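You operate a simulated robot arm through the tools that you are given. There is no shell and no other tool. Be economical: measure what you need, move in short steps, check, and stop when the job is done.

The job below is to be done with a simulated robot arm. You get a single attempt, and the scene is never put back.

## Task
Move the full black spool to the caddy, wind the grey one, then put the clip back.
Fine: lever to free before the change, to drive after it; crank till the lamp lights; clip back in its cone's tip; the cone stays.

It is judged by the outcome, as a careful person would: the job done as asked, and still so three seconds after it is handed in. It fails if anything else is knocked over, pushed out of place, dropped, spilled or broken.

## Robot
A 7-joint arm with a fingered hand on a trunk, on a base that drives. Base frame: it is fixed to the floor where the robot stands at the start and does not move with it; the origin is under the middle of the robot, x ahead of it, y to its left, z up; the surface under the hand at the start is at about z = 0.78. Lengths are in m, angles in rad, forces in N, time in s.
Its first joint turns from -2.897 to 2.897 rad. Places, roughly: brown caddy [0.5, -1.25, 0.75]; light green cone (7x6x13 cm) [0.6, -0.1, 0.9]; low spindle of the spool winder [0.6, -0.1, 0.8]; top spindle of the spool winder [0.6, 0.1, 0.9]; turntable [0.6, -0.3, 0.9]; yellow drive lever [0.5, 0, 0.9]. Payload 4.7 kg.
Tool frame: the origin (TCP) lies between the finger pads and is the grasp point; the fingertips stand 0.036 m ahead of it; z points along the fingers, y is the line along which they close. The gripper opens to 0.12 m. The gripper's body begins 0.042 m behind the TCP. The gripper is a hand of 5 fingers: y runs from the thumb to the fingers, the wrist lies at [-0.018, -0.122, -0.21] in the tool frame, and closing takes about 1.5 s.
Orientation is that of the tool frame in the base frame, as a unit quaternion [x, y, z, w]. With the fingers straight down and the wrist toward the robot, the tool's x, y and z point along [0, 1, 0], [1, 0, 0] and [0, 0, -1] of the base frame.

## Interface
- The arm moves only by the tool arm_command. Its argument "targets" is a list of rows, each a list of 3 entries, a list of its own where there are three numbers: the shift along the tool's x, y, z in m, then the turn, a rotation vector about the tool's x, y, z in rad, then the gripper command, from -1 (shut) to 1 (fully open), values between in proportion. In form: [[[dx, dy, dz], [rx, ry, rz], grip], ...]. A call has 1 to 12 rows; each row shifts and turns the commanded pose from where the row before left it, along the tool's axes as they then stand. A row lasts 0.2 s, in which the tool goes at most 0.05 m and 0.15 rad; a call with a longer step from one row to the next is refused whole, and so is a gripper value outside its range. A pose out of reach is approached as far as the arm can. The call stops where the force on the tool passes 90 N (or 10 N more than at its start, if that is more) or the arm is blocked; 0.2 s more then pass. The fingers move at their own pace (about 0.045 m/s each) and stop on an object; they squeeze with about 24 N. The grip force told is the motor's: it shows also when the fingers shut on nothing. Time passes only in rows, and 0.2 s behind the last, so rows that do not move let the fingers close. It gives the time, the measured TCP pose, the force on the tool (base axes), the opening and the grip force at its end, in the units of the frame above (readings bear some noise), with the torque about the TCP (base axes, N m) and any sound that the robot's microphone picked up.
- Cameras (640 x 400 px; columns grow to the right, rows downward): "scene" is now at [-0.2439, 0.046, 1.2459]; the picture's right is [-0.37, -0.93, 0.00], its down [-0.24, 0.09, -0.97] and it looks along [0.90, -0.36, -0.26] (base axes); focal length 253 px, centre (320, 200). "wrist" rides on the gripper at [0.073, -0.091, -0.143] in the tool frame; the picture's right is [-0.80, 0.28, -0.53], its down [-0.53, -0.73, 0.42] and it looks along [-0.27, 0.62, 0.74] (tool axes); focal length 234 px, centre (320, 200). There is no depth. A picture from a camera that has moved, and an enlarged one, comes with that camera's place and axes in the base frame and with its lens.
- get_image(camera): a new picture of that camera. It takes no simulated time.
- steer(legs): drives the robot by 1 to 6 legs, each [ahead, turn to the left] in m and rad, along the robot's own axes; the way and the turn of a leg run together, so that a leg with both is an arc; at most 1.5 m and 3.142 rad a leg. The arm and the cameras ride along, it lands a little off, and it stops where it bumps. It gives what a move gives.
- set_grasp(shape): the hand has 5 fingers and takes this shape, open, in about a second: jaw (thumb against the fingers, like two jaws); tri (thumb and two fingers); tip (a fingertip pinch); poke (one finger out to press); point (the index stretched); flat (the hand flat); cup (the hand cupped); fist (a fist). The gripper value then closes the fingers along that shape, each until it touches; the sizes above hold for jaw. It gives what a move gives, with no picture.
- head_to(pan, tilt): turns the head with the scene camera to pan (to the left, within 2.496 rad either way) and tilt (down, from -0.506 to 1.204), counted from straight ahead of the robot. It gives what a move gives.
- inspect(camera, box): a new picture of the part [left, top, right, bottom] of that camera's present view, enlarged. It takes no simulated time.
- job_done(): hands the job in; it is judged then, once.

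Go step by step. Nothing tells you exact positions but the pictures and the camera data: compare them with the known pose of the tool, close in by small moves and look again before you grip or let go. The budget is 120 turns and 78 pictures, counting those below and the enlarged ones. Unless the task says otherwise, let go and move clear before handing in, and close with one line.

The tools are called after ">>>" by a JSON object that holds its "name" and its "arguments". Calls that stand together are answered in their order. arm_command: Moves the arm, as the interface text tells. Its arguments: {"type":"object","properties":{"targets":{"type":"array","items":{"type":"array"}}},"required":["targets"]} The other tools are called the same way: set_grasp (shape) gives the hand a shape; steer (legs) drives the base; head_to (pan, tilt) turns the head that bears the scene camera; get_image (camera) takes a picture; inspect (camera, box) takes an enlarged picture of a part of a camera's view; job_done () hands the job in.

At the start:

```text
clock: 0.0
ee_pos: [0.6162, -0.3299, 1.1844]
orientation: [0.707, 0.707, -0.001, 0.0]
contact_force: [-0.1, -0.1, 0.4]
ft_torque: [-0.01, 0.01, -0.01]
finger_gap: 0.1197
grasp_force: 0.0
shape: jaw
robot x, y, heading: [0.0021, 0.0056, -0.001]
head pan, tilt: [-0.377, 0.258]
```

scene: 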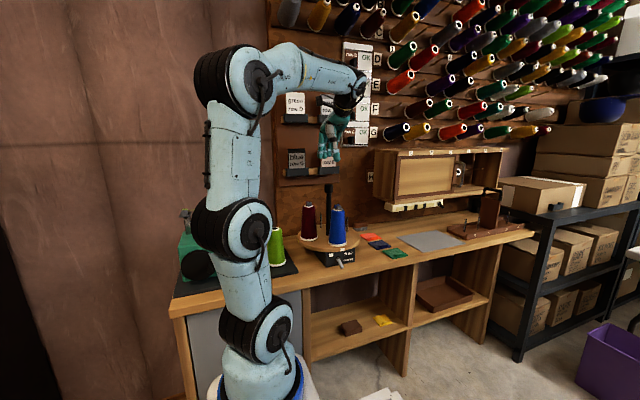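
wrist: 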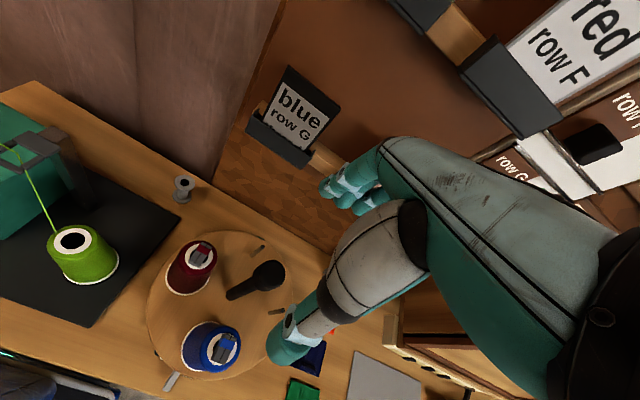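

The arm hides the winder in the scene view; I see the green winder at left, the light green cone with thread, and the turntable with red and blue cones. I turn the head toward the winder and look more closely.

>>> {"name": "head_to", "arguments": {"pan": 0.0, "tilt": 0.5}}

>>> {"name": "get_image", "arguments": {"camera": "scene"}}

>>> {"name": "inspect", "arguments": {"camera": "wrist", "box": [0, 80, 240, 400]}}

```text
clock: 0.8
ee_pos: [0.6156, -0.3299, 1.1845]
orientation: [0.707, 0.707, 0.0, 0.0]
contact_force: [-0.4, -0.2, 0.4]
ft_torque: [0.0, -0.01, 0.0]
finger_gap: 0.1196
grasp_force: 0.0
shape: jaw
robot x, y, heading: [0.0003, -0.0009, 0.005]
head pan, tilt: [0.0, 0.499]
```

```text
75 pictures are left
camera scene: at [-0.2397, 0.0804, 1.2237], right [0.0, -1.0, 0.0], down [-0.48, 0.0, -0.88], along [0.88, 0.0, -0.48], focal length 253 px, centre (320, 200)
```

scene: 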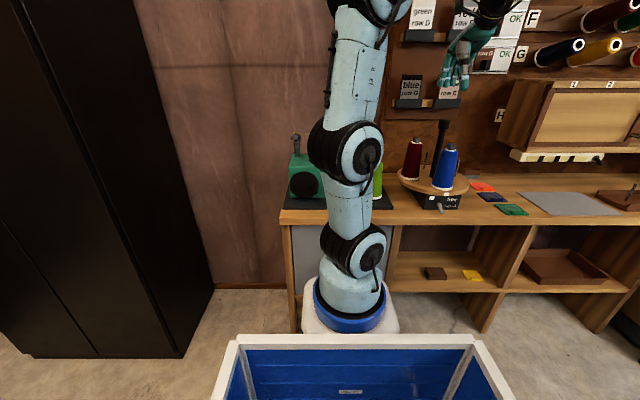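

```text
1.25 times, centred on (120, 240) of wrist
camera zoom: at [0.525, -0.2566, 1.3272], right [0.28, -0.8, 0.53], down [-0.73, -0.53, -0.42], along [0.62, -0.27, -0.74], focal length 293 px, centre (570, 150)
```

zoom: 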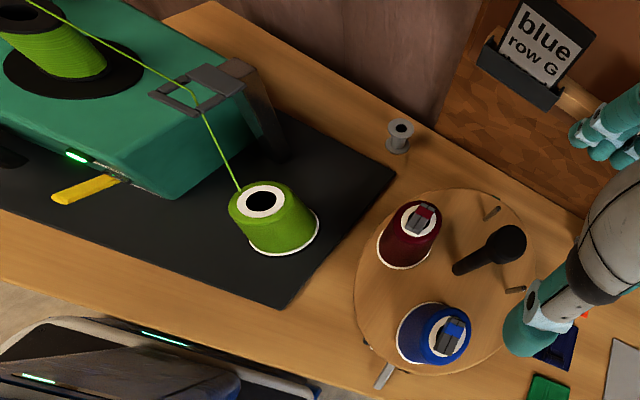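

The full spool with the green thread sits on the winder's top spindle; a grey empty spool stands at the back beside the turntable. I shift the hand left and back for a top view, and look right for the caddy.

>>> {"name": "arm_command", "arguments": {"targets": [[[0.042, -0.02, 0], [0, 0, 0], 1], [[0.042, -0.02, 0], [0, 0, 0], 1], [[0.042, -0.02, 0], [0, 0, 0], 1], [[0.042, -0.02, 0], [0, 0, 0], 1], [[0.042, -0.02, 0], [0, 0, 0], 1], [[0.042, -0.02, 0], [0, 0, 0], 1], [[0.042, -0.02, 0], [0, 0, 0], 1], [[0.042, -0.02, 0], [0, 0, 0], 1], [[0, 0, 0], [0, 0, 0], 1]]}}

>>> {"name": "get_image", "arguments": {"camera": "wrist"}}

>>> {"name": "head_to", "arguments": {"pan": -0.75, "tilt": 0.45}}

>>> {"name": "get_image", "arguments": {"camera": "scene"}}

```text
clock: 2.9
ee_pos: [0.4551, 0.0068, 1.1857]
orientation: [0.707, 0.707, -0.001, -0.001]
contact_force: [-0.4, 0.0, -0.6]
ft_torque: [0.0, 0.02, 0.0]
finger_gap: 0.1198
grasp_force: 0.0
shape: jaw
robot x, y, heading: [0.0018, -0.0007, 0.003]
head pan, tilt: [0.0, 0.499]
```

```text
73 pictures are left
camera wrist: at [0.3641, 0.079, 1.3277], right [0.28, -0.8, 0.53], down [-0.73, -0.53, -0.42], along [0.62, -0.27, -0.74], focal length 234 px, centre (320, 200)
```

wrist: 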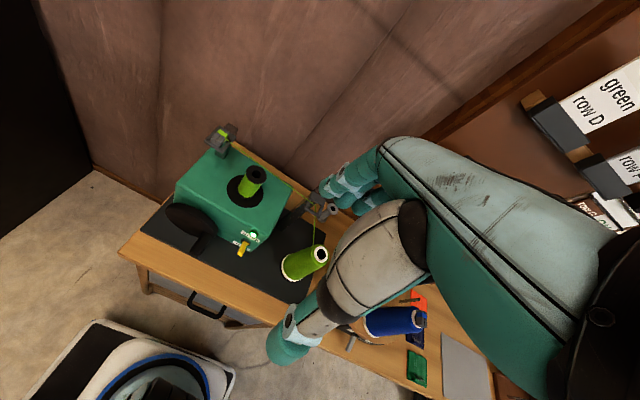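

```text
clock: 4.0
ee_pos: [0.4554, 0.0062, 1.1847]
orientation: [0.707, 0.707, 0.0, 0.0]
contact_force: [-0.4, 1.2, 0.2]
ft_torque: [-0.01, 0.0, 0.0]
finger_gap: 0.1197
grasp_force: 0.0
shape: jaw
robot x, y, heading: [0.0036, -0.0017, 0.001]
head pan, tilt: [-0.75, 0.45]
```

```text
72 pictures are left
camera scene: at [-0.2635, 0.0179, 1.2281], right [-0.68, -0.73, 0.0], down [-0.32, 0.3, -0.9], along [0.66, -0.61, -0.44], focal length 253 px, centre (320, 200)
```

scene: 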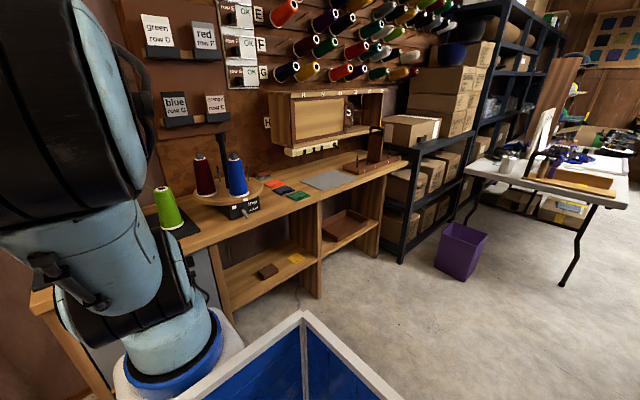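

Winder, lever, thread guide and a small grey/green thing on a post at the winder's back-left are visible. I enlarge these and the caddy.

>>> {"name": "inspect", "arguments": {"camera": "wrist", "box": [140, 110, 340, 290]}}

>>> {"name": "inspect", "arguments": {"camera": "scene", "box": [260, 80, 430, 210]}}

>>> {"name": "inspect", "arguments": {"camera": "scene", "box": [130, 100, 290, 230]}}

```text
2.22 times, centred on (240, 200) of wrist
camera zoom: at [0.3643, 0.0789, 1.3277], right [0.28, -0.8, 0.53], down [-0.73, -0.53, -0.42], along [0.62, -0.27, -0.74], focal length 520 px, centre (498, 200)
```

zoom: 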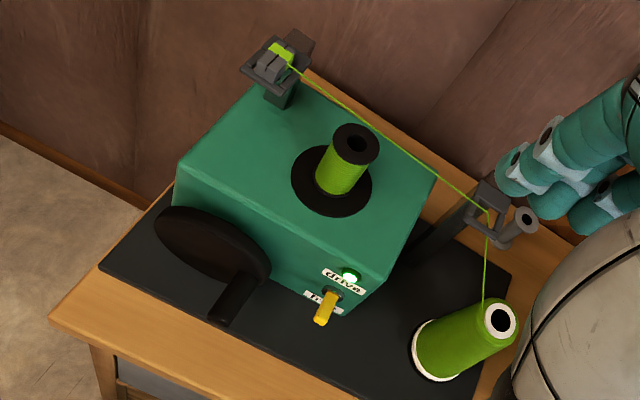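

```text
3.08 times, centred on (345, 145) of scene
camera zoom: at [-0.2635, 0.0179, 1.2281], right [-0.68, -0.73, 0.0], down [-0.32, 0.3, -0.9], along [0.66, -0.61, -0.44], focal length 778 px, centre (243, 369)
```

zoom: 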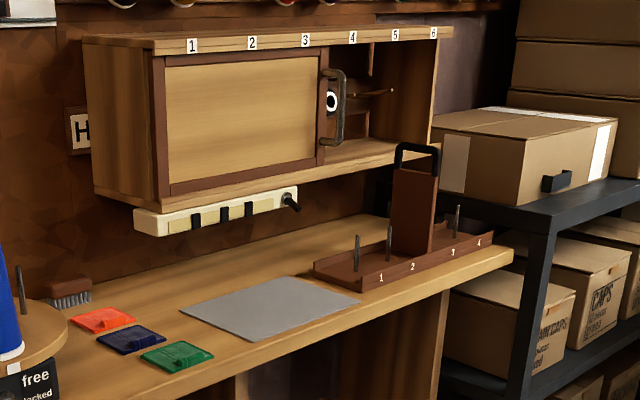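

```text
3.08 times, centred on (210, 165) of scene
camera zoom: at [-0.2635, 0.0179, 1.2281], right [-0.68, -0.73, 0.0], down [-0.32, 0.3, -0.9], along [0.66, -0.61, -0.44], focal length 778 px, centre (658, 308)
```

zoom: 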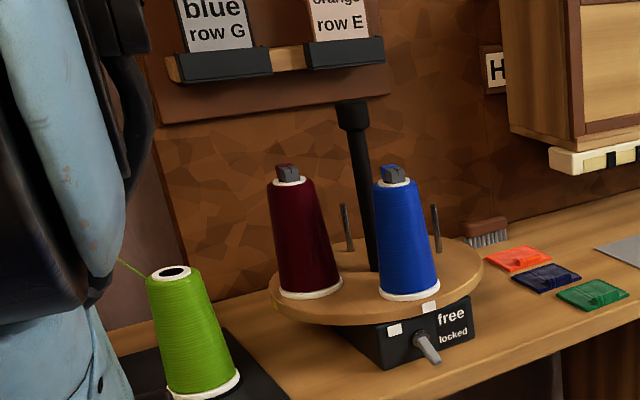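

Geometry so far (triangulated): black spool top ≈ (0.624, 0.081, 0.976), lever tip ≈ (0.527, 0.023, 0.856), grey spool top ≈ (0.769, -0.143, 0.843), cone tip ≈ (0.585, -0.114, 0.920), caddy pin 1 ≈ (0.54, -1.0). A station about 0.4 m to the right reaches everything and unblocks the head camera, so I drive there.

>>> {"name": "steer", "arguments": {"legs": [[-0.15, 0], [0, -1.571], [0.4, 0], [0, 1.571], [0.15, 0]]}}

>>> {"name": "head_to", "arguments": {"pan": 0.5, "tilt": 0.35}}

>>> {"name": "get_image", "arguments": {"camera": "scene"}}

```text
clock: 16.1
ee_pos: [0.459, -0.3885, 1.1854]
orientation: [0.701, 0.713, -0.001, 0.0]
contact_force: [1.0, -0.8, 0.3]
ft_torque: [0.0, 0.0, -0.03]
finger_gap: 0.1198
grasp_force: 0.1
shape: jaw
robot x, y, heading: [0.0048, -0.3996, 0.012]
head pan, tilt: [-0.75, 0.45]
```

```text
clock: 17.5
ee_pos: [0.46, -0.3885, 1.1853]
orientation: [0.701, 0.713, 0.0, -0.001]
contact_force: [0.3, 0.1, 0.5]
ft_torque: [0.02, 0.0, 0.0]
finger_gap: 0.1196
grasp_force: 0.1
shape: jaw
robot x, y, heading: [0.0079, -0.403, 0.016]
head pan, tilt: [0.499, 0.351]
```

```text
68 pictures are left
camera scene: at [-0.2458, -0.279, 1.2373], right [0.49, -0.87, 0.0], down [-0.3, -0.17, -0.94], along [0.82, 0.46, -0.34], focal length 253 px, centre (320, 200)
```

scene: 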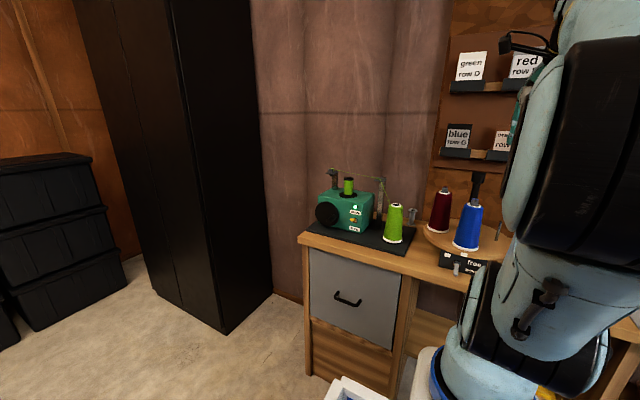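

The view is clear now. I enlarge the winder and the caddy side.

>>> {"name": "inspect", "arguments": {"camera": "scene", "box": [300, 155, 428, 250]}}

>>> {"name": "head_to", "arguments": {"pan": -0.75, "tilt": 0.4}}

>>> {"name": "get_image", "arguments": {"camera": "scene"}}

```text
4.21 times, centred on (364, 202) of scene
camera zoom: at [-0.2458, -0.279, 1.2373], right [0.49, -0.87, 0.0], down [-0.3, -0.17, -0.94], along [0.82, 0.46, -0.34], focal length 1065 px, centre (135, 190)
```

zoom: 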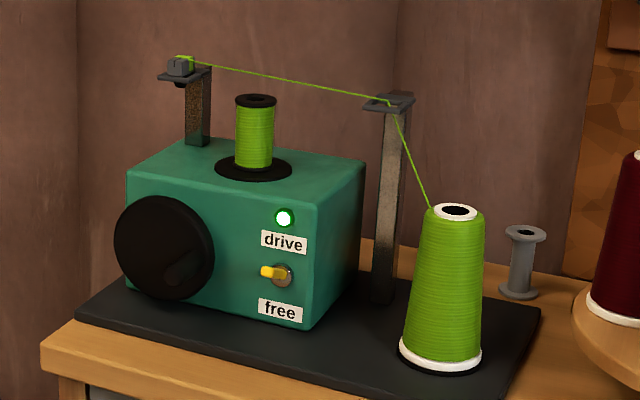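

```text
clock: 18.9
ee_pos: [0.4602, -0.3876, 1.1862]
orientation: [0.701, 0.713, 0.0, 0.0]
contact_force: [0.1, -0.6, -1.2]
ft_torque: [-0.03, -0.03, 0.0]
finger_gap: 0.1197
grasp_force: 0.1
shape: jaw
robot x, y, heading: [0.0049, -0.4003, 0.01]
head pan, tilt: [-0.75, 0.4]
```

```text
66 pictures are left
camera scene: at [-0.2584, -0.3868, 1.2328], right [-0.67, -0.74, 0.0], down [-0.29, 0.26, -0.92], along [0.68, -0.62, -0.39], focal length 253 px, centre (320, 200)
```

scene: 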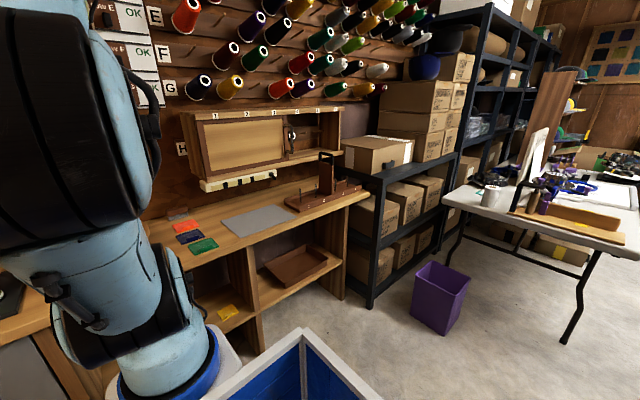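

The lever knob stands above its pivot, so it is at "drive" and must go down to "free" first. I try the poke shape and see where its finger lies.

>>> {"name": "set_grasp", "arguments": {"shape": "poke"}}

>>> {"name": "get_image", "arguments": {"camera": "wrist"}}

>>> {"name": "inspect", "arguments": {"camera": "scene", "box": [270, 140, 380, 220]}}

```text
clock: 19.9
ee_pos: [0.4606, -0.3866, 1.1864]
orientation: [0.701, 0.713, 0.001, 0.001]
contact_force: [0.0, 0.2, 0.2]
ft_torque: [-0.03, 0.02, 0.02]
finger_gap: 0.0
grasp_force: 0.0
shape: poke
robot x, y, heading: [0.0074, -0.3977, 0.015]
head pan, tilt: [-0.75, 0.4]
```

```text
65 pictures are left
camera wrist: at [0.3678, -0.3165, 1.3278], right [0.29, -0.8, 0.53], down [-0.72, -0.54, -0.42], along [0.62, -0.26, -0.74], focal length 234 px, centre (320, 200)
```

wrist: 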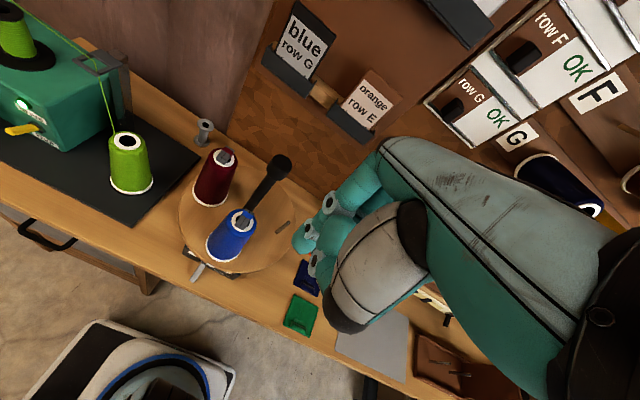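

```text
5.00 times, centred on (325, 180) of scene
camera zoom: at [-0.2584, -0.3869, 1.2328], right [-0.67, -0.74, 0.0], down [-0.29, 0.26, -0.92], along [0.68, -0.62, -0.39], focal length 1264 px, centre (295, 300)
```

zoom: 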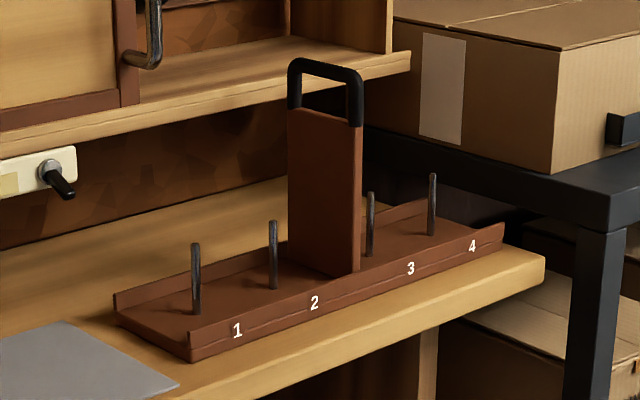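

The caddy pins 1–4 are all empty, and pin 1 is the nearest and well in the open. I carry the poke hand, tilted 45° forward, to a standby in front of the winder and check it with the head camera.

>>> {"name": "arm_command", "arguments": {"targets": [[[0.041, 0, 0], [-0.13, 0, 0], 1], [[0.041, 0, 0], [-0.13, 0, 0], 1], [[0.041, 0, 0], [-0.13, 0, 0], 1], [[0.041, 0, 0], [-0.13, 0, 0], 1], [[0.041, 0, 0], [-0.13, 0, 0], 1], [[0.041, 0, 0], [-0.13, 0, 0], 1], [[0.0273, -0.0272, 0.02], [0, 0, 0], 1], [[0.0273, -0.0272, 0.02], [0, 0, 0], 1], [[0.0273, -0.0272, 0.02], [0, 0, 0], 1], [[0.0273, -0.0272, 0.02], [0, 0, 0], 1], [[0.0273, -0.0272, 0.02], [0, 0, 0], 1], [[0.0273, -0.0272, 0.02], [0, 0, 0], 1]]}}

>>> {"name": "head_to", "arguments": {"pan": 0.4, "tilt": 0.35}}

>>> {"name": "get_image", "arguments": {"camera": "scene"}}

>>> {"name": "get_image", "arguments": {"camera": "wrist"}}

```text
clock: 22.4
ee_pos: [0.4227, 0.0223, 0.9855]
orientation: [0.65, 0.658, 0.272, 0.266]
contact_force: [0.5, -0.3, 0.3]
ft_torque: [-0.01, 0.03, 0.04]
finger_gap: 0.0
grasp_force: 0.0
shape: poke
robot x, y, heading: [0.0051, -0.3981, 0.014]
head pan, tilt: [-0.75, 0.4]
```

```text
clock: 23.8
ee_pos: [0.423, 0.0215, 0.9861]
orientation: [0.649, 0.659, 0.271, 0.267]
contact_force: [-0.2, -0.2, 0.4]
ft_torque: [0.01, -0.01, 0.01]
finger_gap: 0.0
grasp_force: 0.1
shape: poke
robot x, y, heading: [0.0056, -0.4005, 0.017]
head pan, tilt: [0.4, 0.351]
```

```text
63 pictures are left
camera scene: at [-0.2417, -0.2872, 1.2373], right [0.4, -0.92, 0.0], down [-0.32, -0.14, -0.94], along [0.86, 0.38, -0.34], focal length 253 px, centre (320, 200)
```

scene: 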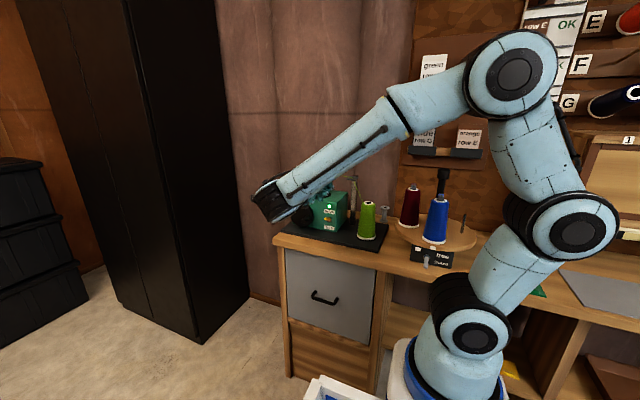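

```text
62 pictures are left
camera wrist: at [0.2557, 0.092, 1.0225], right [-0.16, -0.81, 0.57], down [-0.21, -0.54, -0.82], along [0.96, -0.25, -0.09], focal length 234 px, centre (320, 200)
```

wrist: 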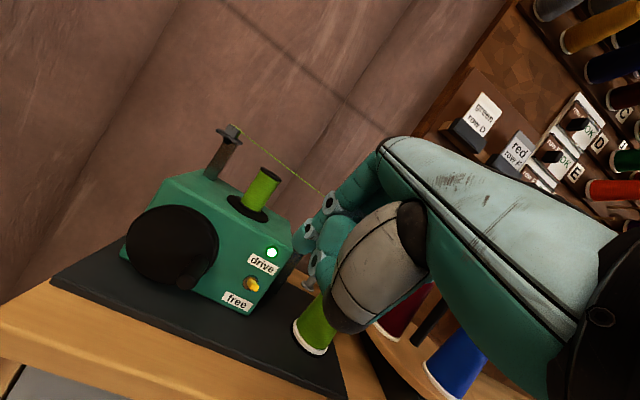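

>>> {"name": "inspect", "arguments": {"camera": "scene", "box": [240, 150, 400, 260]}}

>>> {"name": "inspect", "arguments": {"camera": "wrist", "box": [110, 110, 360, 310]}}

```text
3.64 times, centred on (320, 205) of scene
camera zoom: at [-0.2417, -0.2872, 1.2373], right [0.4, -0.92, 0.0], down [-0.32, -0.14, -0.94], along [0.86, 0.38, -0.34], focal length 919 px, centre (320, 182)
```

zoom: 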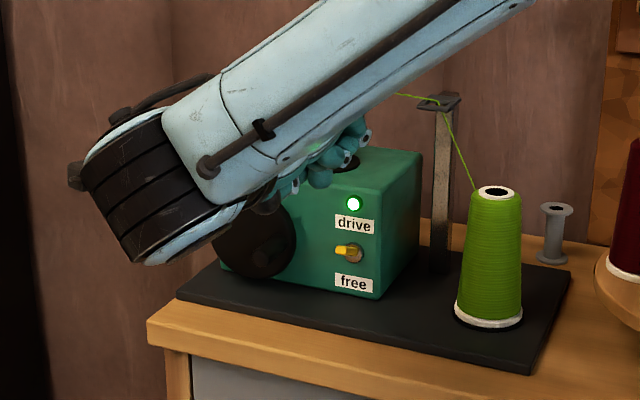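

```text
2.00 times, centred on (235, 210) of wrist
camera zoom: at [0.2557, 0.092, 1.0225], right [-0.16, -0.81, 0.57], down [-0.21, -0.54, -0.82], along [0.96, -0.25, -0.09], focal length 468 px, centre (490, 180)
```

zoom: 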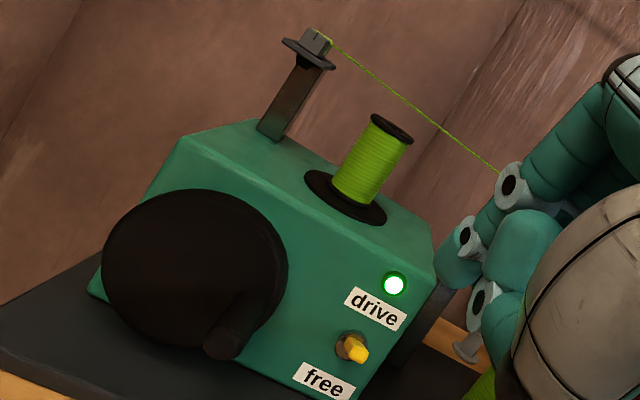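

The poke finger is hidden, so I use the jaw, shut, as a pusher. I close it, then approach to just above the yellow knob.

>>> {"name": "set_grasp", "arguments": {"shape": "jaw"}}

>>> {"name": "arm_command", "arguments": {"targets": [[[0, 0, 0], [0, 0, 0], -1], [[0, 0, 0], [0, 0, 0], -1], [[0, 0, 0], [0, 0, 0], -1], [[0, 0, 0], [0, 0, 0], -1], [[0, 0, 0], [0, 0, 0], -1], [[0, 0, 0], [0, 0, 0], -1], [[0, 0, 0], [0, 0, 0], -1], [[0, 0, 0.025], [0, 0, 0], -1], [[0, 0, 0.025], [0, 0, 0], -1], [[0, 0, 0.02], [0, 0, 0], -1], [[0, 0, 0.01], [0, 0, 0], -1]]}}

>>> {"name": "get_image", "arguments": {"camera": "wrist"}}

>>> {"name": "inspect", "arguments": {"camera": "scene", "box": [240, 150, 400, 260]}}

```text
clock: 24.7
ee_pos: [0.422, 0.0211, 0.9863]
orientation: [0.648, 0.659, 0.272, 0.266]
contact_force: [-0.7, 0.2, -0.5]
ft_torque: [0.01, -0.04, 0.01]
finger_gap: 0.12
grasp_force: 0.1
shape: jaw
robot x, y, heading: [0.0049, -0.4027, 0.013]
head pan, tilt: [0.4, 0.351]
```

```text
clock: 27.1
ee_pos: [0.4786, 0.0221, 0.9287]
orientation: [0.648, 0.659, 0.272, 0.267]
contact_force: [0.5, 0.4, 0.0]
ft_torque: [0.03, -0.04, 0.0]
finger_gap: 0.0002
grasp_force: 24.1
shape: jaw
robot x, y, heading: [0.0013, -0.3946, 0.015]
head pan, tilt: [0.4, 0.351]
```

```text
59 pictures are left
camera wrist: at [0.3118, 0.0923, 0.965], right [-0.16, -0.81, 0.57], down [-0.21, -0.54, -0.82], along [0.96, -0.25, -0.09], focal length 234 px, centre (320, 200)
```

wrist: 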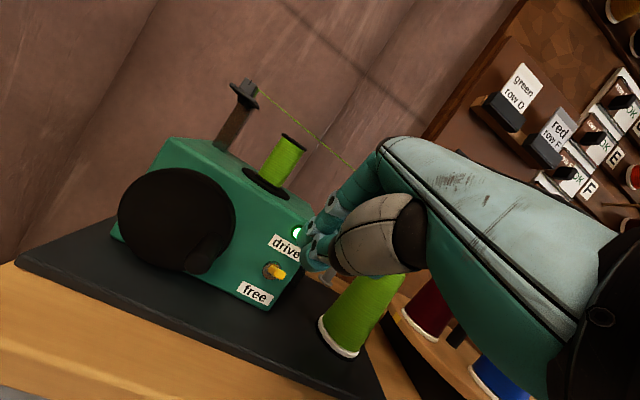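

```text
3.64 times, centred on (320, 205) of scene
camera zoom: at [-0.2417, -0.2872, 1.2373], right [0.4, -0.92, 0.0], down [-0.31, -0.14, -0.94], along [0.86, 0.38, -0.34], focal length 919 px, centre (320, 182)
```

zoom: 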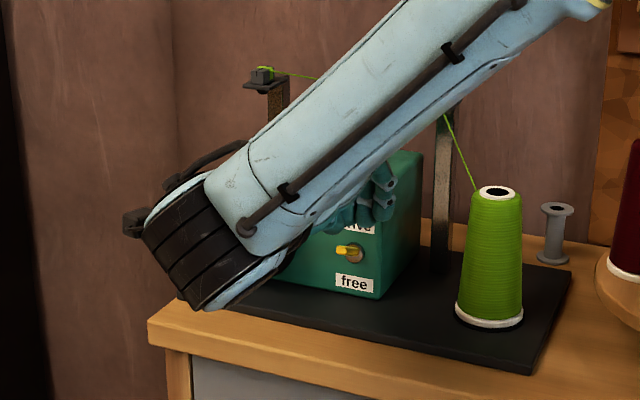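

The closed fingertips are about 3 cm above and slightly behind the knob. I go forward 2 cm and then press down in small steps.

>>> {"name": "arm_command", "arguments": {"targets": [[[0, 0.013, 0.013], [0, 0, 0], -1], [[0, -0.0085, 0.0085], [0, 0, 0], -1], [[0, -0.0085, 0.0085], [0, 0, 0], -1], [[0, -0.0085, 0.0085], [0, 0, 0], -1], [[0, -0.006, 0.006], [0, 0, 0], -1], [[0, -0.006, 0.006], [0, 0, 0], -1]]}}

>>> {"name": "inspect", "arguments": {"camera": "scene", "box": [240, 150, 400, 260]}}

>>> {"name": "inspect", "arguments": {"camera": "wrist", "box": [130, 130, 380, 330]}}

```text
clock: 28.5
ee_pos: [0.4965, 0.0227, 0.8746]
orientation: [0.648, 0.66, 0.271, 0.266]
contact_force: [-0.4, 1.3, 0.5]
ft_torque: [0.0, 0.03, 0.05]
finger_gap: 0.0
grasp_force: 23.8
shape: jaw
robot x, y, heading: [0.003, -0.4011, 0.017]
head pan, tilt: [0.4, 0.351]
```

```text
3.64 times, centred on (320, 205) of scene
camera zoom: at [-0.2417, -0.2871, 1.2373], right [0.4, -0.92, 0.0], down [-0.31, -0.14, -0.94], along [0.86, 0.38, -0.34], focal length 919 px, centre (320, 182)
```

zoom: 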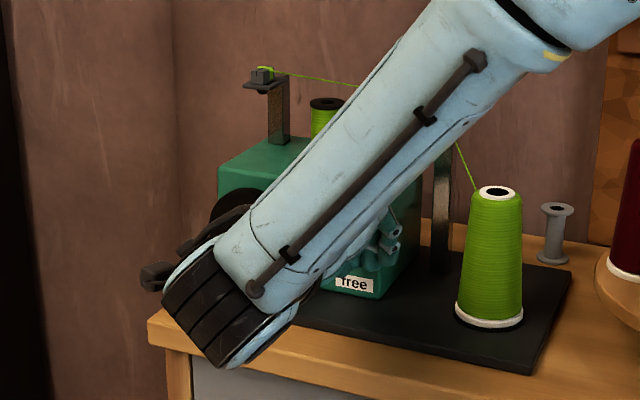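

```text
2.00 times, centred on (255, 230) of wrist
camera zoom: at [0.3304, 0.0928, 0.9121], right [-0.16, -0.81, 0.57], down [-0.21, -0.54, -0.82], along [0.96, -0.25, -0.09], focal length 468 px, centre (450, 140)
```

zoom: 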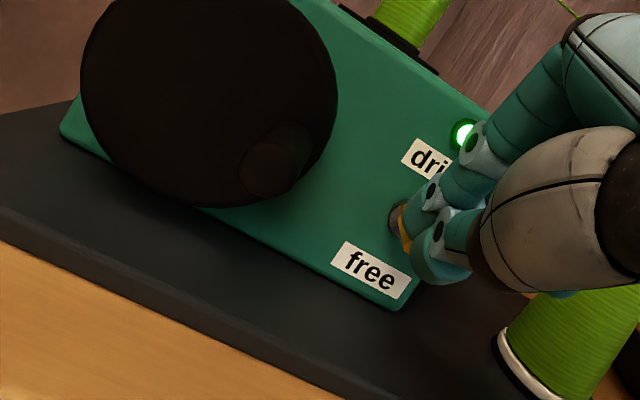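

The tips are level with the knob with no force yet. I lower 2 cm more and compare.

>>> {"name": "arm_command", "arguments": {"targets": [[[0, -0.005, 0.005], [0, 0, 0], -1], [[0, -0.005, 0.005], [0, 0, 0], -1], [[0, -0.005, 0.005], [0, 0, 0], -1], [[0, 0, 0], [0, 0, 0], -1]]}}

>>> {"name": "inspect", "arguments": {"camera": "wrist", "box": [230, 180, 355, 280]}}

```text
clock: 29.5
ee_pos: [0.4961, 0.0228, 0.8535]
orientation: [0.649, 0.659, 0.271, 0.266]
contact_force: [0.0, -1.0, 0.4]
ft_torque: [0.02, -0.02, 0.0]
finger_gap: 0.0002
grasp_force: 23.9
shape: jaw
robot x, y, heading: [0.0046, -0.399, 0.013]
head pan, tilt: [0.4, 0.351]
```

```text
4.00 times, centred on (292, 230) of wrist
camera zoom: at [0.3302, 0.0927, 0.8905], right [-0.16, -0.81, 0.57], down [-0.21, -0.54, -0.82], along [0.96, -0.25, -0.09], focal length 937 px, centre (430, 80)
```

zoom: 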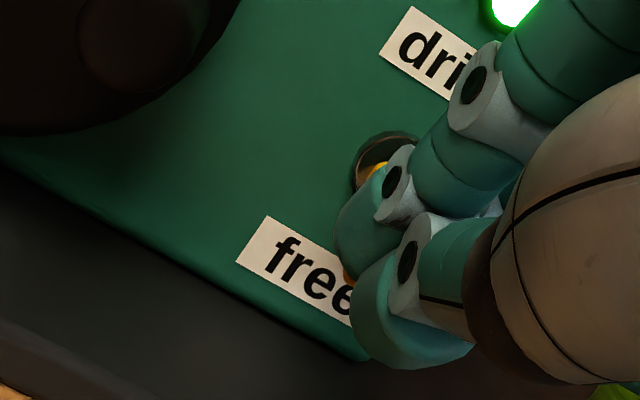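

The knob now shows under the fingers near "free". I back off along the fingers and check.

>>> {"name": "arm_command", "arguments": {"targets": [[[0, 0, -0.03], [0, 0, 0], -1], [[0, 0, -0.04], [0, 0, 0], -1], [[0, 0, -0.04], [0, 0, 0], -1], [[0, 0, 0], [0, 0, 0], -1]]}}

>>> {"name": "inspect", "arguments": {"camera": "wrist", "box": [110, 110, 360, 310]}}

```text
clock: 30.5
ee_pos: [0.4187, 0.021, 0.9326]
orientation: [0.649, 0.659, 0.27, 0.267]
contact_force: [0.3, -0.3, 0.3]
ft_torque: [0.03, 0.0, 0.0]
finger_gap: 0.0
grasp_force: 24.0
shape: jaw
robot x, y, heading: [0.0048, -0.3996, 0.013]
head pan, tilt: [0.4, 0.351]
```

```text
2.00 times, centred on (235, 210) of wrist
camera zoom: at [0.2523, 0.0913, 0.9696], right [-0.16, -0.81, 0.57], down [-0.21, -0.54, -0.82], along [0.96, -0.25, -0.09], focal length 468 px, centre (490, 180)
```

zoom: 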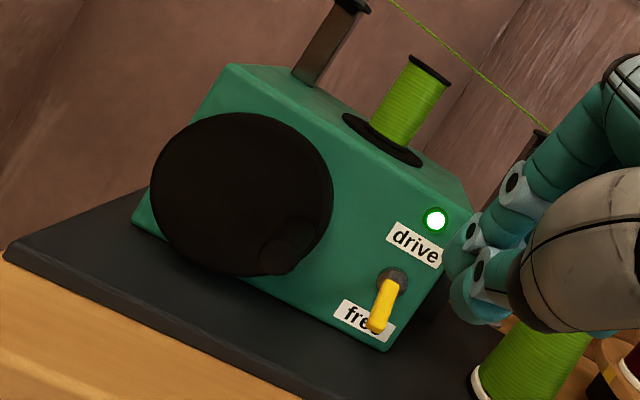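

The lever is at "free". For the black spool I turn the hand so the jaws close sideways (approach from the front, below the thread), a half turn of −90° about the finger axis, with the jaw opened about 8 cm.

>>> {"name": "arm_command", "arguments": {"targets": [[[0, 0.03, -0.03], [0, 0, 0], 0.3], [[0, 0, 0], [0, 0, -0.1428], 0.3], [[0, 0, 0], [0, 0, -0.1428], 0.3], [[0, 0, 0], [0, 0, -0.1428], 0.3], [[0, 0, 0], [0, 0, -0.1428], 0.3], [[0, 0, 0], [0, 0, -0.1428], 0.3], [[0, 0, 0], [0, 0, -0.1428], 0.3], [[0, 0, 0], [0, 0, -0.1428], 0.3], [[0, 0, 0], [0, 0, -0.1428], 0.3], [[0, 0, 0], [0, 0, -0.1428], 0.3], [[0, 0, 0], [0, 0, -0.1428], 0.3], [[0, 0, 0], [0, 0, -0.1428], 0.3]]}}

>>> {"name": "get_image", "arguments": {"camera": "wrist"}}

>>> {"name": "inspect", "arguments": {"camera": "scene", "box": [220, 130, 420, 270]}}

```text
clock: 33.1
ee_pos: [0.419, 0.0226, 0.9756]
orientation: [-0.007, 0.925, 0.002, 0.38]
contact_force: [0.7, 0.5, -0.3]
ft_torque: [0.01, -0.02, 0.0]
finger_gap: 0.0777
grasp_force: 0.0
shape: jaw
robot x, y, heading: [0.0037, -0.3998, 0.012]
head pan, tilt: [0.4, 0.351]
```

```text
53 pictures are left
camera wrist: at [0.2685, -0.0721, 1.025], right [0.2, 0.28, 0.94], down [0.69, -0.72, 0.07], along [0.7, 0.63, -0.34], focal length 234 px, centre (320, 200)
```

wrist: 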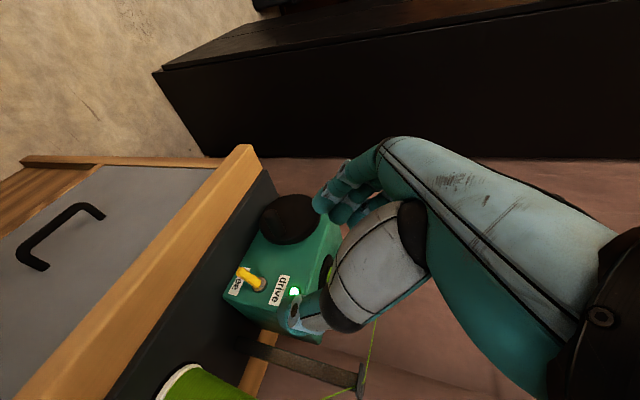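

```text
2.86 times, centred on (320, 200) of scene
camera zoom: at [-0.2417, -0.2872, 1.2373], right [0.4, -0.92, 0.0], down [-0.31, -0.14, -0.94], along [0.86, 0.38, -0.34], focal length 722 px, centre (320, 200)
```

zoom: 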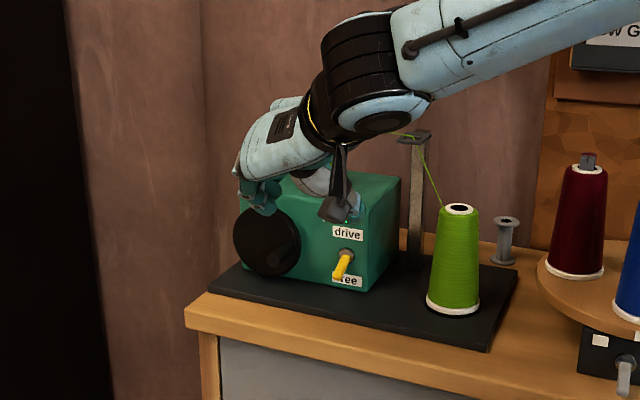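

The jaw now closes sideways. I move left to y≈0.085 and forward to just before the spool, then look.

>>> {"name": "arm_command", "arguments": {"targets": [[[0.0035, 0.0315, 0.004], [0, 0, 0], 0.3], [[0.0035, 0.0315, 0.004], [0, 0, 0], 0.3], [[-0.0249, -0.0005, 0.0246], [0, 0, 0], 0.3], [[-0.0249, -0.0005, 0.0246], [0, 0, 0], 0.3], [[-0.0249, -0.0005, 0.0246], [0, 0, 0], 0.3], [[-0.0249, -0.0005, 0.0246], [0, 0, 0], 0.3], [[0, 0, 0], [0, 0, 0], 0.3]]}}

>>> {"name": "get_image", "arguments": {"camera": "wrist"}}

>>> {"name": "inspect", "arguments": {"camera": "scene", "box": [250, 140, 390, 240]}}

```text
clock: 34.7
ee_pos: [0.5591, 0.085, 0.9647]
orientation: [-0.007, 0.925, 0.003, 0.38]
contact_force: [-0.1, -0.7, 0.4]
ft_torque: [0.0, 0.01, -0.01]
finger_gap: 0.0779
grasp_force: 0.0
shape: jaw
robot x, y, heading: [0.0087, -0.3974, 0.012]
head pan, tilt: [0.4, 0.351]
```

```text
51 pictures are left
camera wrist: at [0.4081, -0.0086, 1.0144], right [0.2, 0.28, 0.94], down [0.69, -0.72, 0.07], along [0.7, 0.63, -0.34], focal length 234 px, centre (320, 200)
```

wrist: 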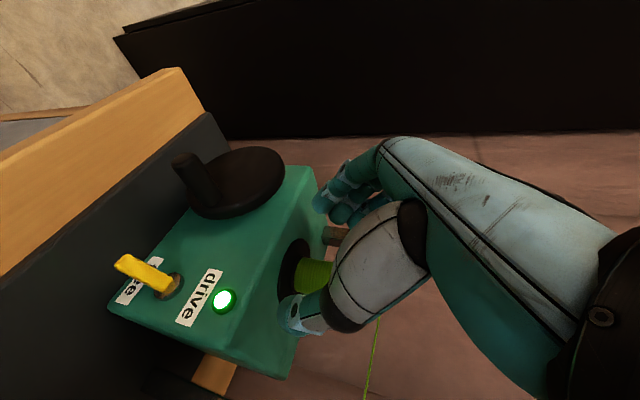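

```text
4.00 times, centred on (320, 190) of scene
camera zoom: at [-0.2417, -0.2872, 1.2373], right [0.4, -0.92, 0.0], down [-0.31, -0.14, -0.94], along [0.86, 0.38, -0.34], focal length 1011 px, centre (320, 240)
```

zoom: 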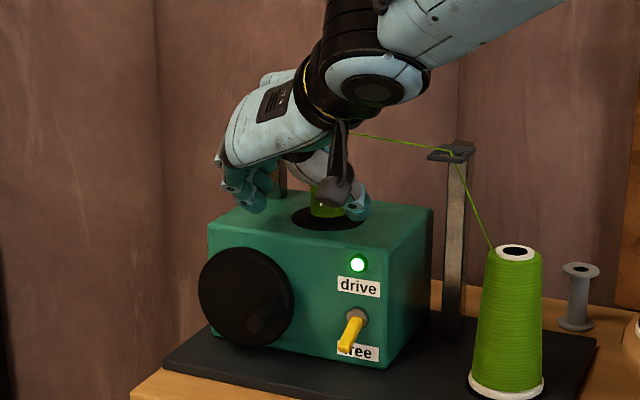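

The spool stands between thumb and fingers in line. I move forward 6.5 cm and close.

>>> {"name": "arm_command", "arguments": {"targets": [[[-0.0155, -0.0003, 0.0155], [0, 0, 0], 0.3], [[-0.0155, -0.0003, 0.0155], [0, 0, 0], 0.3], [[-0.0155, -0.0003, 0.0155], [0, 0, 0], 0.3], [[0, 0, 0], [0, 0, 0], 0.3]]}}

>>> {"name": "get_image", "arguments": {"camera": "wrist"}}

>>> {"name": "inspect", "arguments": {"camera": "scene", "box": [250, 140, 390, 240]}}

```text
clock: 35.5
ee_pos: [0.6037, 0.0884, 0.9557]
orientation: [-0.018, 0.926, 0.002, 0.376]
contact_force: [-31.4, -2.8, -8.8]
ft_torque: [-0.46, -0.98, 1.97]
finger_gap: 0.0793
grasp_force: 0.1
shape: jaw
robot x, y, heading: [0.0042, -0.3994, 0.017]
head pan, tilt: [0.4, 0.351]
stopped in row 3: the force on the tool passed its limit at 118 N (the readings are from after the stop); the commanded pose is now the measured one
```

```text
49 pictures are left
camera wrist: at [0.455, -0.0079, 1.0073], right [0.2, 0.3, 0.93], down [0.7, -0.71, 0.08], along [0.68, 0.64, -0.35], focal length 234 px, centre (320, 200)
```

wrist: 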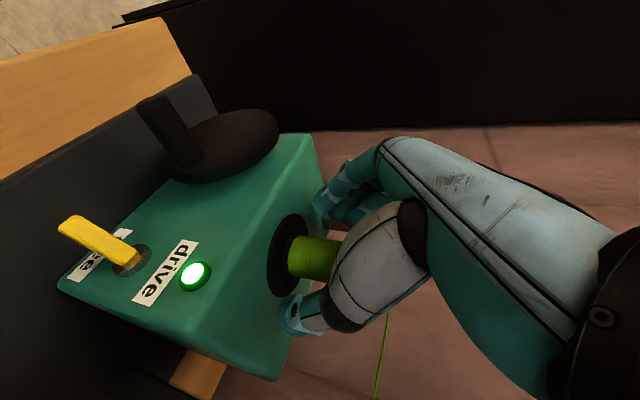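

```text
4.00 times, centred on (320, 190) of scene
camera zoom: at [-0.2444, -0.2888, 1.2371], right [0.41, -0.91, 0.0], down [-0.31, -0.14, -0.94], along [0.86, 0.38, -0.34], focal length 1011 px, centre (320, 240)
```

zoom: 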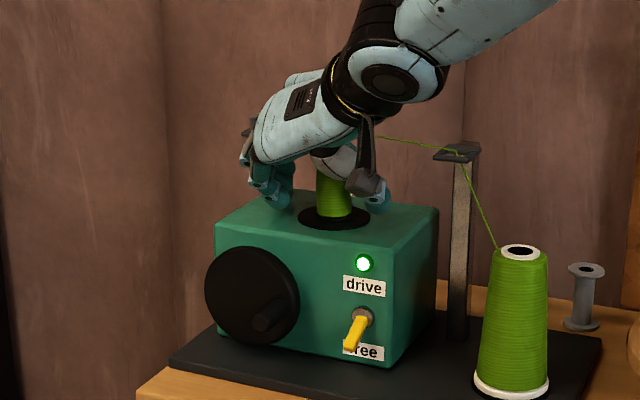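

The stop came from the left: the torque says the fingers touched something ~6 cm left of the grasp point, which fits the clip post. I back off, narrow the opening to ~5 cm, and check that nothing moved.

>>> {"name": "arm_command", "arguments": {"targets": [[[0.0143, 0.0007, -0.0139], [0, 0, 0], 0.3], [[0.0143, 0.0007, -0.0139], [0, 0, 0], 0.3], [[0.0143, 0.0007, -0.0139], [0, 0, 0], -0.13], [[-0.0049, -0.0045, -0.005], [0, 0, 0], -0.13], [[0, 0, 0], [0, 0, 0], -0.13]]}}

>>> {"name": "inspect", "arguments": {"camera": "scene", "box": [250, 140, 390, 240]}}

>>> {"name": "inspect", "arguments": {"camera": "wrist", "box": [200, 130, 400, 350]}}

```text
clock: 36.7
ee_pos: [0.5463, 0.0831, 0.9642]
orientation: [-0.015, 0.926, 0.003, 0.378]
contact_force: [-0.4, -0.1, 0.2]
ft_torque: [-0.01, 0.04, 0.0]
finger_gap: 0.0529
grasp_force: 0.0
shape: jaw
robot x, y, heading: [-0.0011, -0.4024, 0.019]
head pan, tilt: [0.4, 0.351]
```

```text
4.00 times, centred on (320, 190) of scene
camera zoom: at [-0.243, -0.2883, 1.2373], right [0.41, -0.91, 0.0], down [-0.31, -0.14, -0.94], along [0.86, 0.38, -0.34], focal length 1011 px, centre (320, 240)
```

zoom: 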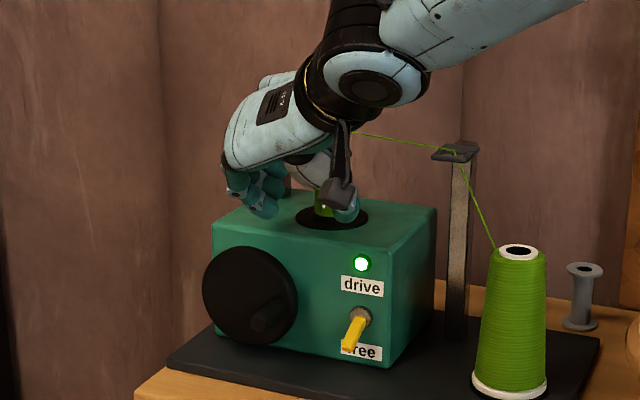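

```text
1.82 times, centred on (300, 240) of wrist
camera zoom: at [0.3976, -0.0124, 1.0159], right [0.2, 0.29, 0.94], down [0.7, -0.71, 0.07], along [0.69, 0.64, -0.34], focal length 426 px, centre (356, 127)
```

zoom: 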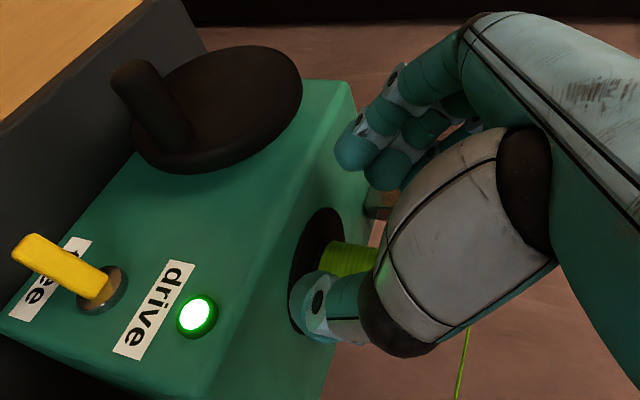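

Nothing has moved visibly. I go in again with the narrower opening, 7.5 cm forward, slightly left.

>>> {"name": "arm_command", "arguments": {"targets": [[[-0.0135, 0.0003, 0.0133], [0, 0, 0], -0.13], [[-0.0135, 0.0003, 0.0133], [0, 0, 0], -0.13], [[-0.0135, 0.0003, 0.0133], [0, 0, 0], -0.13], [[-0.0121, 0.0003, 0.012], [0, 0, 0], -0.13], [[0, 0, 0], [0, 0, 0], -0.13]]}}

>>> {"name": "inspect", "arguments": {"camera": "wrist", "box": [200, 130, 400, 350]}}

```text
clock: 37.9
ee_pos: [0.6189, 0.0863, 0.9639]
orientation: [-0.017, 0.925, 0.003, 0.379]
contact_force: [-24.6, -14.8, 1.1]
ft_torque: [0.6, -0.8, 1.27]
finger_gap: 0.0538
grasp_force: 0.1
shape: jaw
robot x, y, heading: [0.0066, -0.4037, 0.018]
head pan, tilt: [0.4, 0.351]
```

```text
1.82 times, centred on (300, 240) of wrist
camera zoom: at [0.4708, -0.0093, 1.0156], right [0.2, 0.29, 0.94], down [0.7, -0.71, 0.08], along [0.69, 0.64, -0.35], focal length 426 px, centre (356, 127)
```

zoom: 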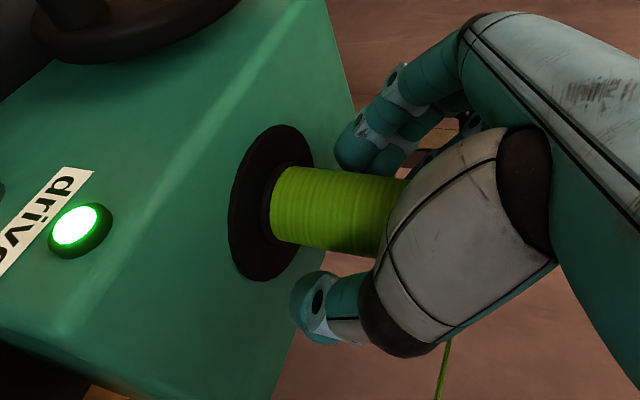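

There is a push of ~29 N at the upper left, z≈1.0: the knuckles touch the clip bracket. The spool is well between the pads, so I ease back 6 mm and close, which draws the fingers away from it.

>>> {"name": "arm_command", "arguments": {"targets": [[[0.0043, -0.002, -0.0042], [0, 0, 0], -0.13], [[0, 0, 0], [0, 0, 0], -1], [[0, 0, 0], [0, 0, 0], -1], [[0, 0, 0], [0, 0, 0], -1], [[0, 0, 0], [0, 0, 0], -1], [[0, 0, 0], [0, 0, 0], -1]]}}

>>> {"name": "get_image", "arguments": {"camera": "wrist"}}

>>> {"name": "inspect", "arguments": {"camera": "scene", "box": [250, 140, 390, 240]}}

```text
clock: 39.3
ee_pos: [0.6159, 0.0846, 0.9642]
orientation: [-0.015, 0.926, 0.002, 0.377]
contact_force: [-4.4, -3.1, -7.0]
ft_torque: [-0.37, -0.11, 0.28]
finger_gap: 0.0313
grasp_force: 24.1
shape: jaw
robot x, y, heading: [0.0032, -0.3953, 0.018]
head pan, tilt: [0.4, 0.351]
```

```text
44 pictures are left
camera wrist: at [0.4658, -0.011, 1.0154], right [0.2, 0.29, 0.94], down [0.7, -0.71, 0.07], along [0.69, 0.64, -0.35], focal length 234 px, centre (320, 200)
```

wrist: 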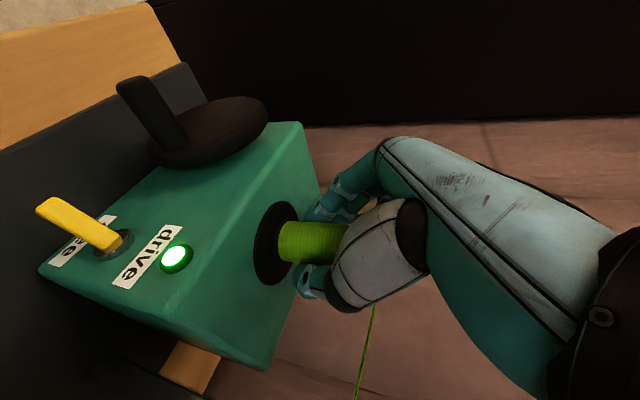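

```text
4.00 times, centred on (320, 190) of scene
camera zoom: at [-0.243, -0.2883, 1.2373], right [0.41, -0.91, 0.0], down [-0.31, -0.14, -0.94], along [0.86, 0.38, -0.34], focal length 1011 px, centre (320, 240)
```

zoom: 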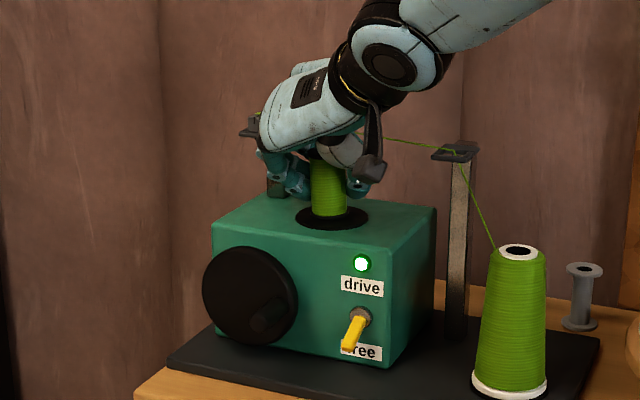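

The spool is held (gap 31 mm on the thread body). I lift 3 cm in small steps.

>>> {"name": "arm_command", "arguments": {"targets": [[[-0.007, -0.0005, -0.0071], [0, 0, 0], -1], [[-0.007, -0.0005, -0.0071], [0, 0, 0], -1], [[-0.007, -0.0005, -0.0071], [0, 0, 0], -1]]}}

>>> {"name": "inspect", "arguments": {"camera": "scene", "box": [250, 140, 390, 240]}}

```text
clock: 40.1
ee_pos: [0.6141, 0.0836, 0.9936]
orientation: [-0.016, 0.926, 0.003, 0.378]
contact_force: [0.1, 0.0, 1.0]
ft_torque: [-0.02, 0.01, 0.0]
finger_gap: 0.0283
grasp_force: 24.2
shape: jaw
robot x, y, heading: [0.0032, -0.4031, 0.016]
head pan, tilt: [0.4, 0.351]
```

```text
4.00 times, centred on (320, 190) of scene
camera zoom: at [-0.2429, -0.2884, 1.2373], right [0.41, -0.91, 0.0], down [-0.31, -0.14, -0.94], along [0.86, 0.38, -0.34], focal length 1011 px, centre (320, 240)
```

zoom: 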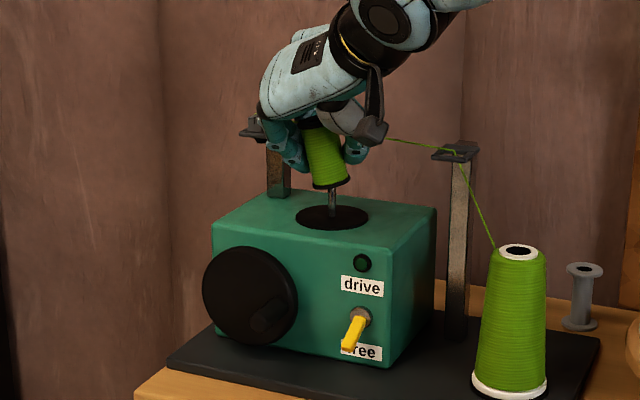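

The spool comes off and the lamp goes out; the spool is slightly tilted in the grip. I lift further until clear of the spindle.

>>> {"name": "arm_command", "arguments": {"targets": [[[-0.0105, -0.0005, -0.0107], [0, 0, 0], -1], [[-0.0105, -0.0005, -0.0107], [0, 0, 0], -1], [[-0.0105, -0.0005, -0.0107], [0, 0, 0], -1], [[0, 0, 0], [0, 0, 0], -1]]}}

>>> {"name": "inspect", "arguments": {"camera": "scene", "box": [250, 110, 390, 240]}}

>>> {"name": "inspect", "arguments": {"camera": "wrist", "box": [200, 130, 400, 350]}}

```text
clock: 41.1
ee_pos: [0.6159, 0.0826, 1.0387]
orientation: [-0.014, 0.926, 0.003, 0.377]
contact_force: [-0.6, -0.4, 0.4]
ft_torque: [-0.03, 0.06, 0.0]
finger_gap: 0.0282
grasp_force: 24.0
shape: jaw
robot x, y, heading: [0.0019, -0.3994, 0.017]
head pan, tilt: [0.4, 0.351]
```

```text
3.08 times, centred on (320, 175) of scene
camera zoom: at [-0.243, -0.2884, 1.2373], right [0.41, -0.91, 0.0], down [-0.31, -0.14, -0.94], along [0.86, 0.38, -0.34], focal length 778 px, centre (320, 277)
```

zoom: 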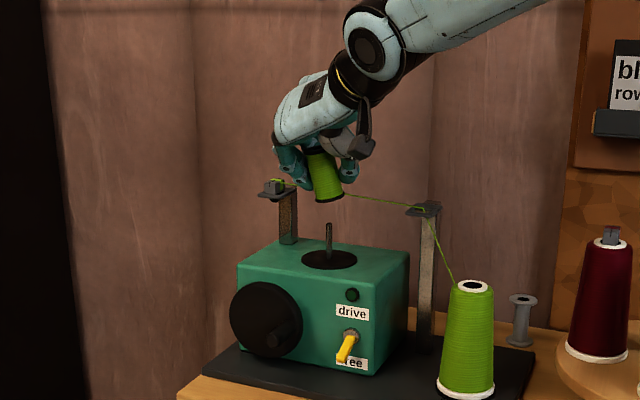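

```text
1.82 times, centred on (300, 240) of wrist
camera zoom: at [0.4656, -0.0131, 1.0909], right [0.2, 0.29, 0.94], down [0.7, -0.71, 0.07], along [0.69, 0.64, -0.35], focal length 426 px, centre (356, 127)
```

zoom: 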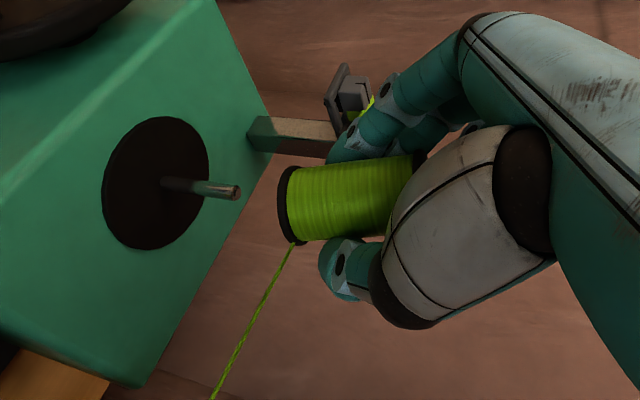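

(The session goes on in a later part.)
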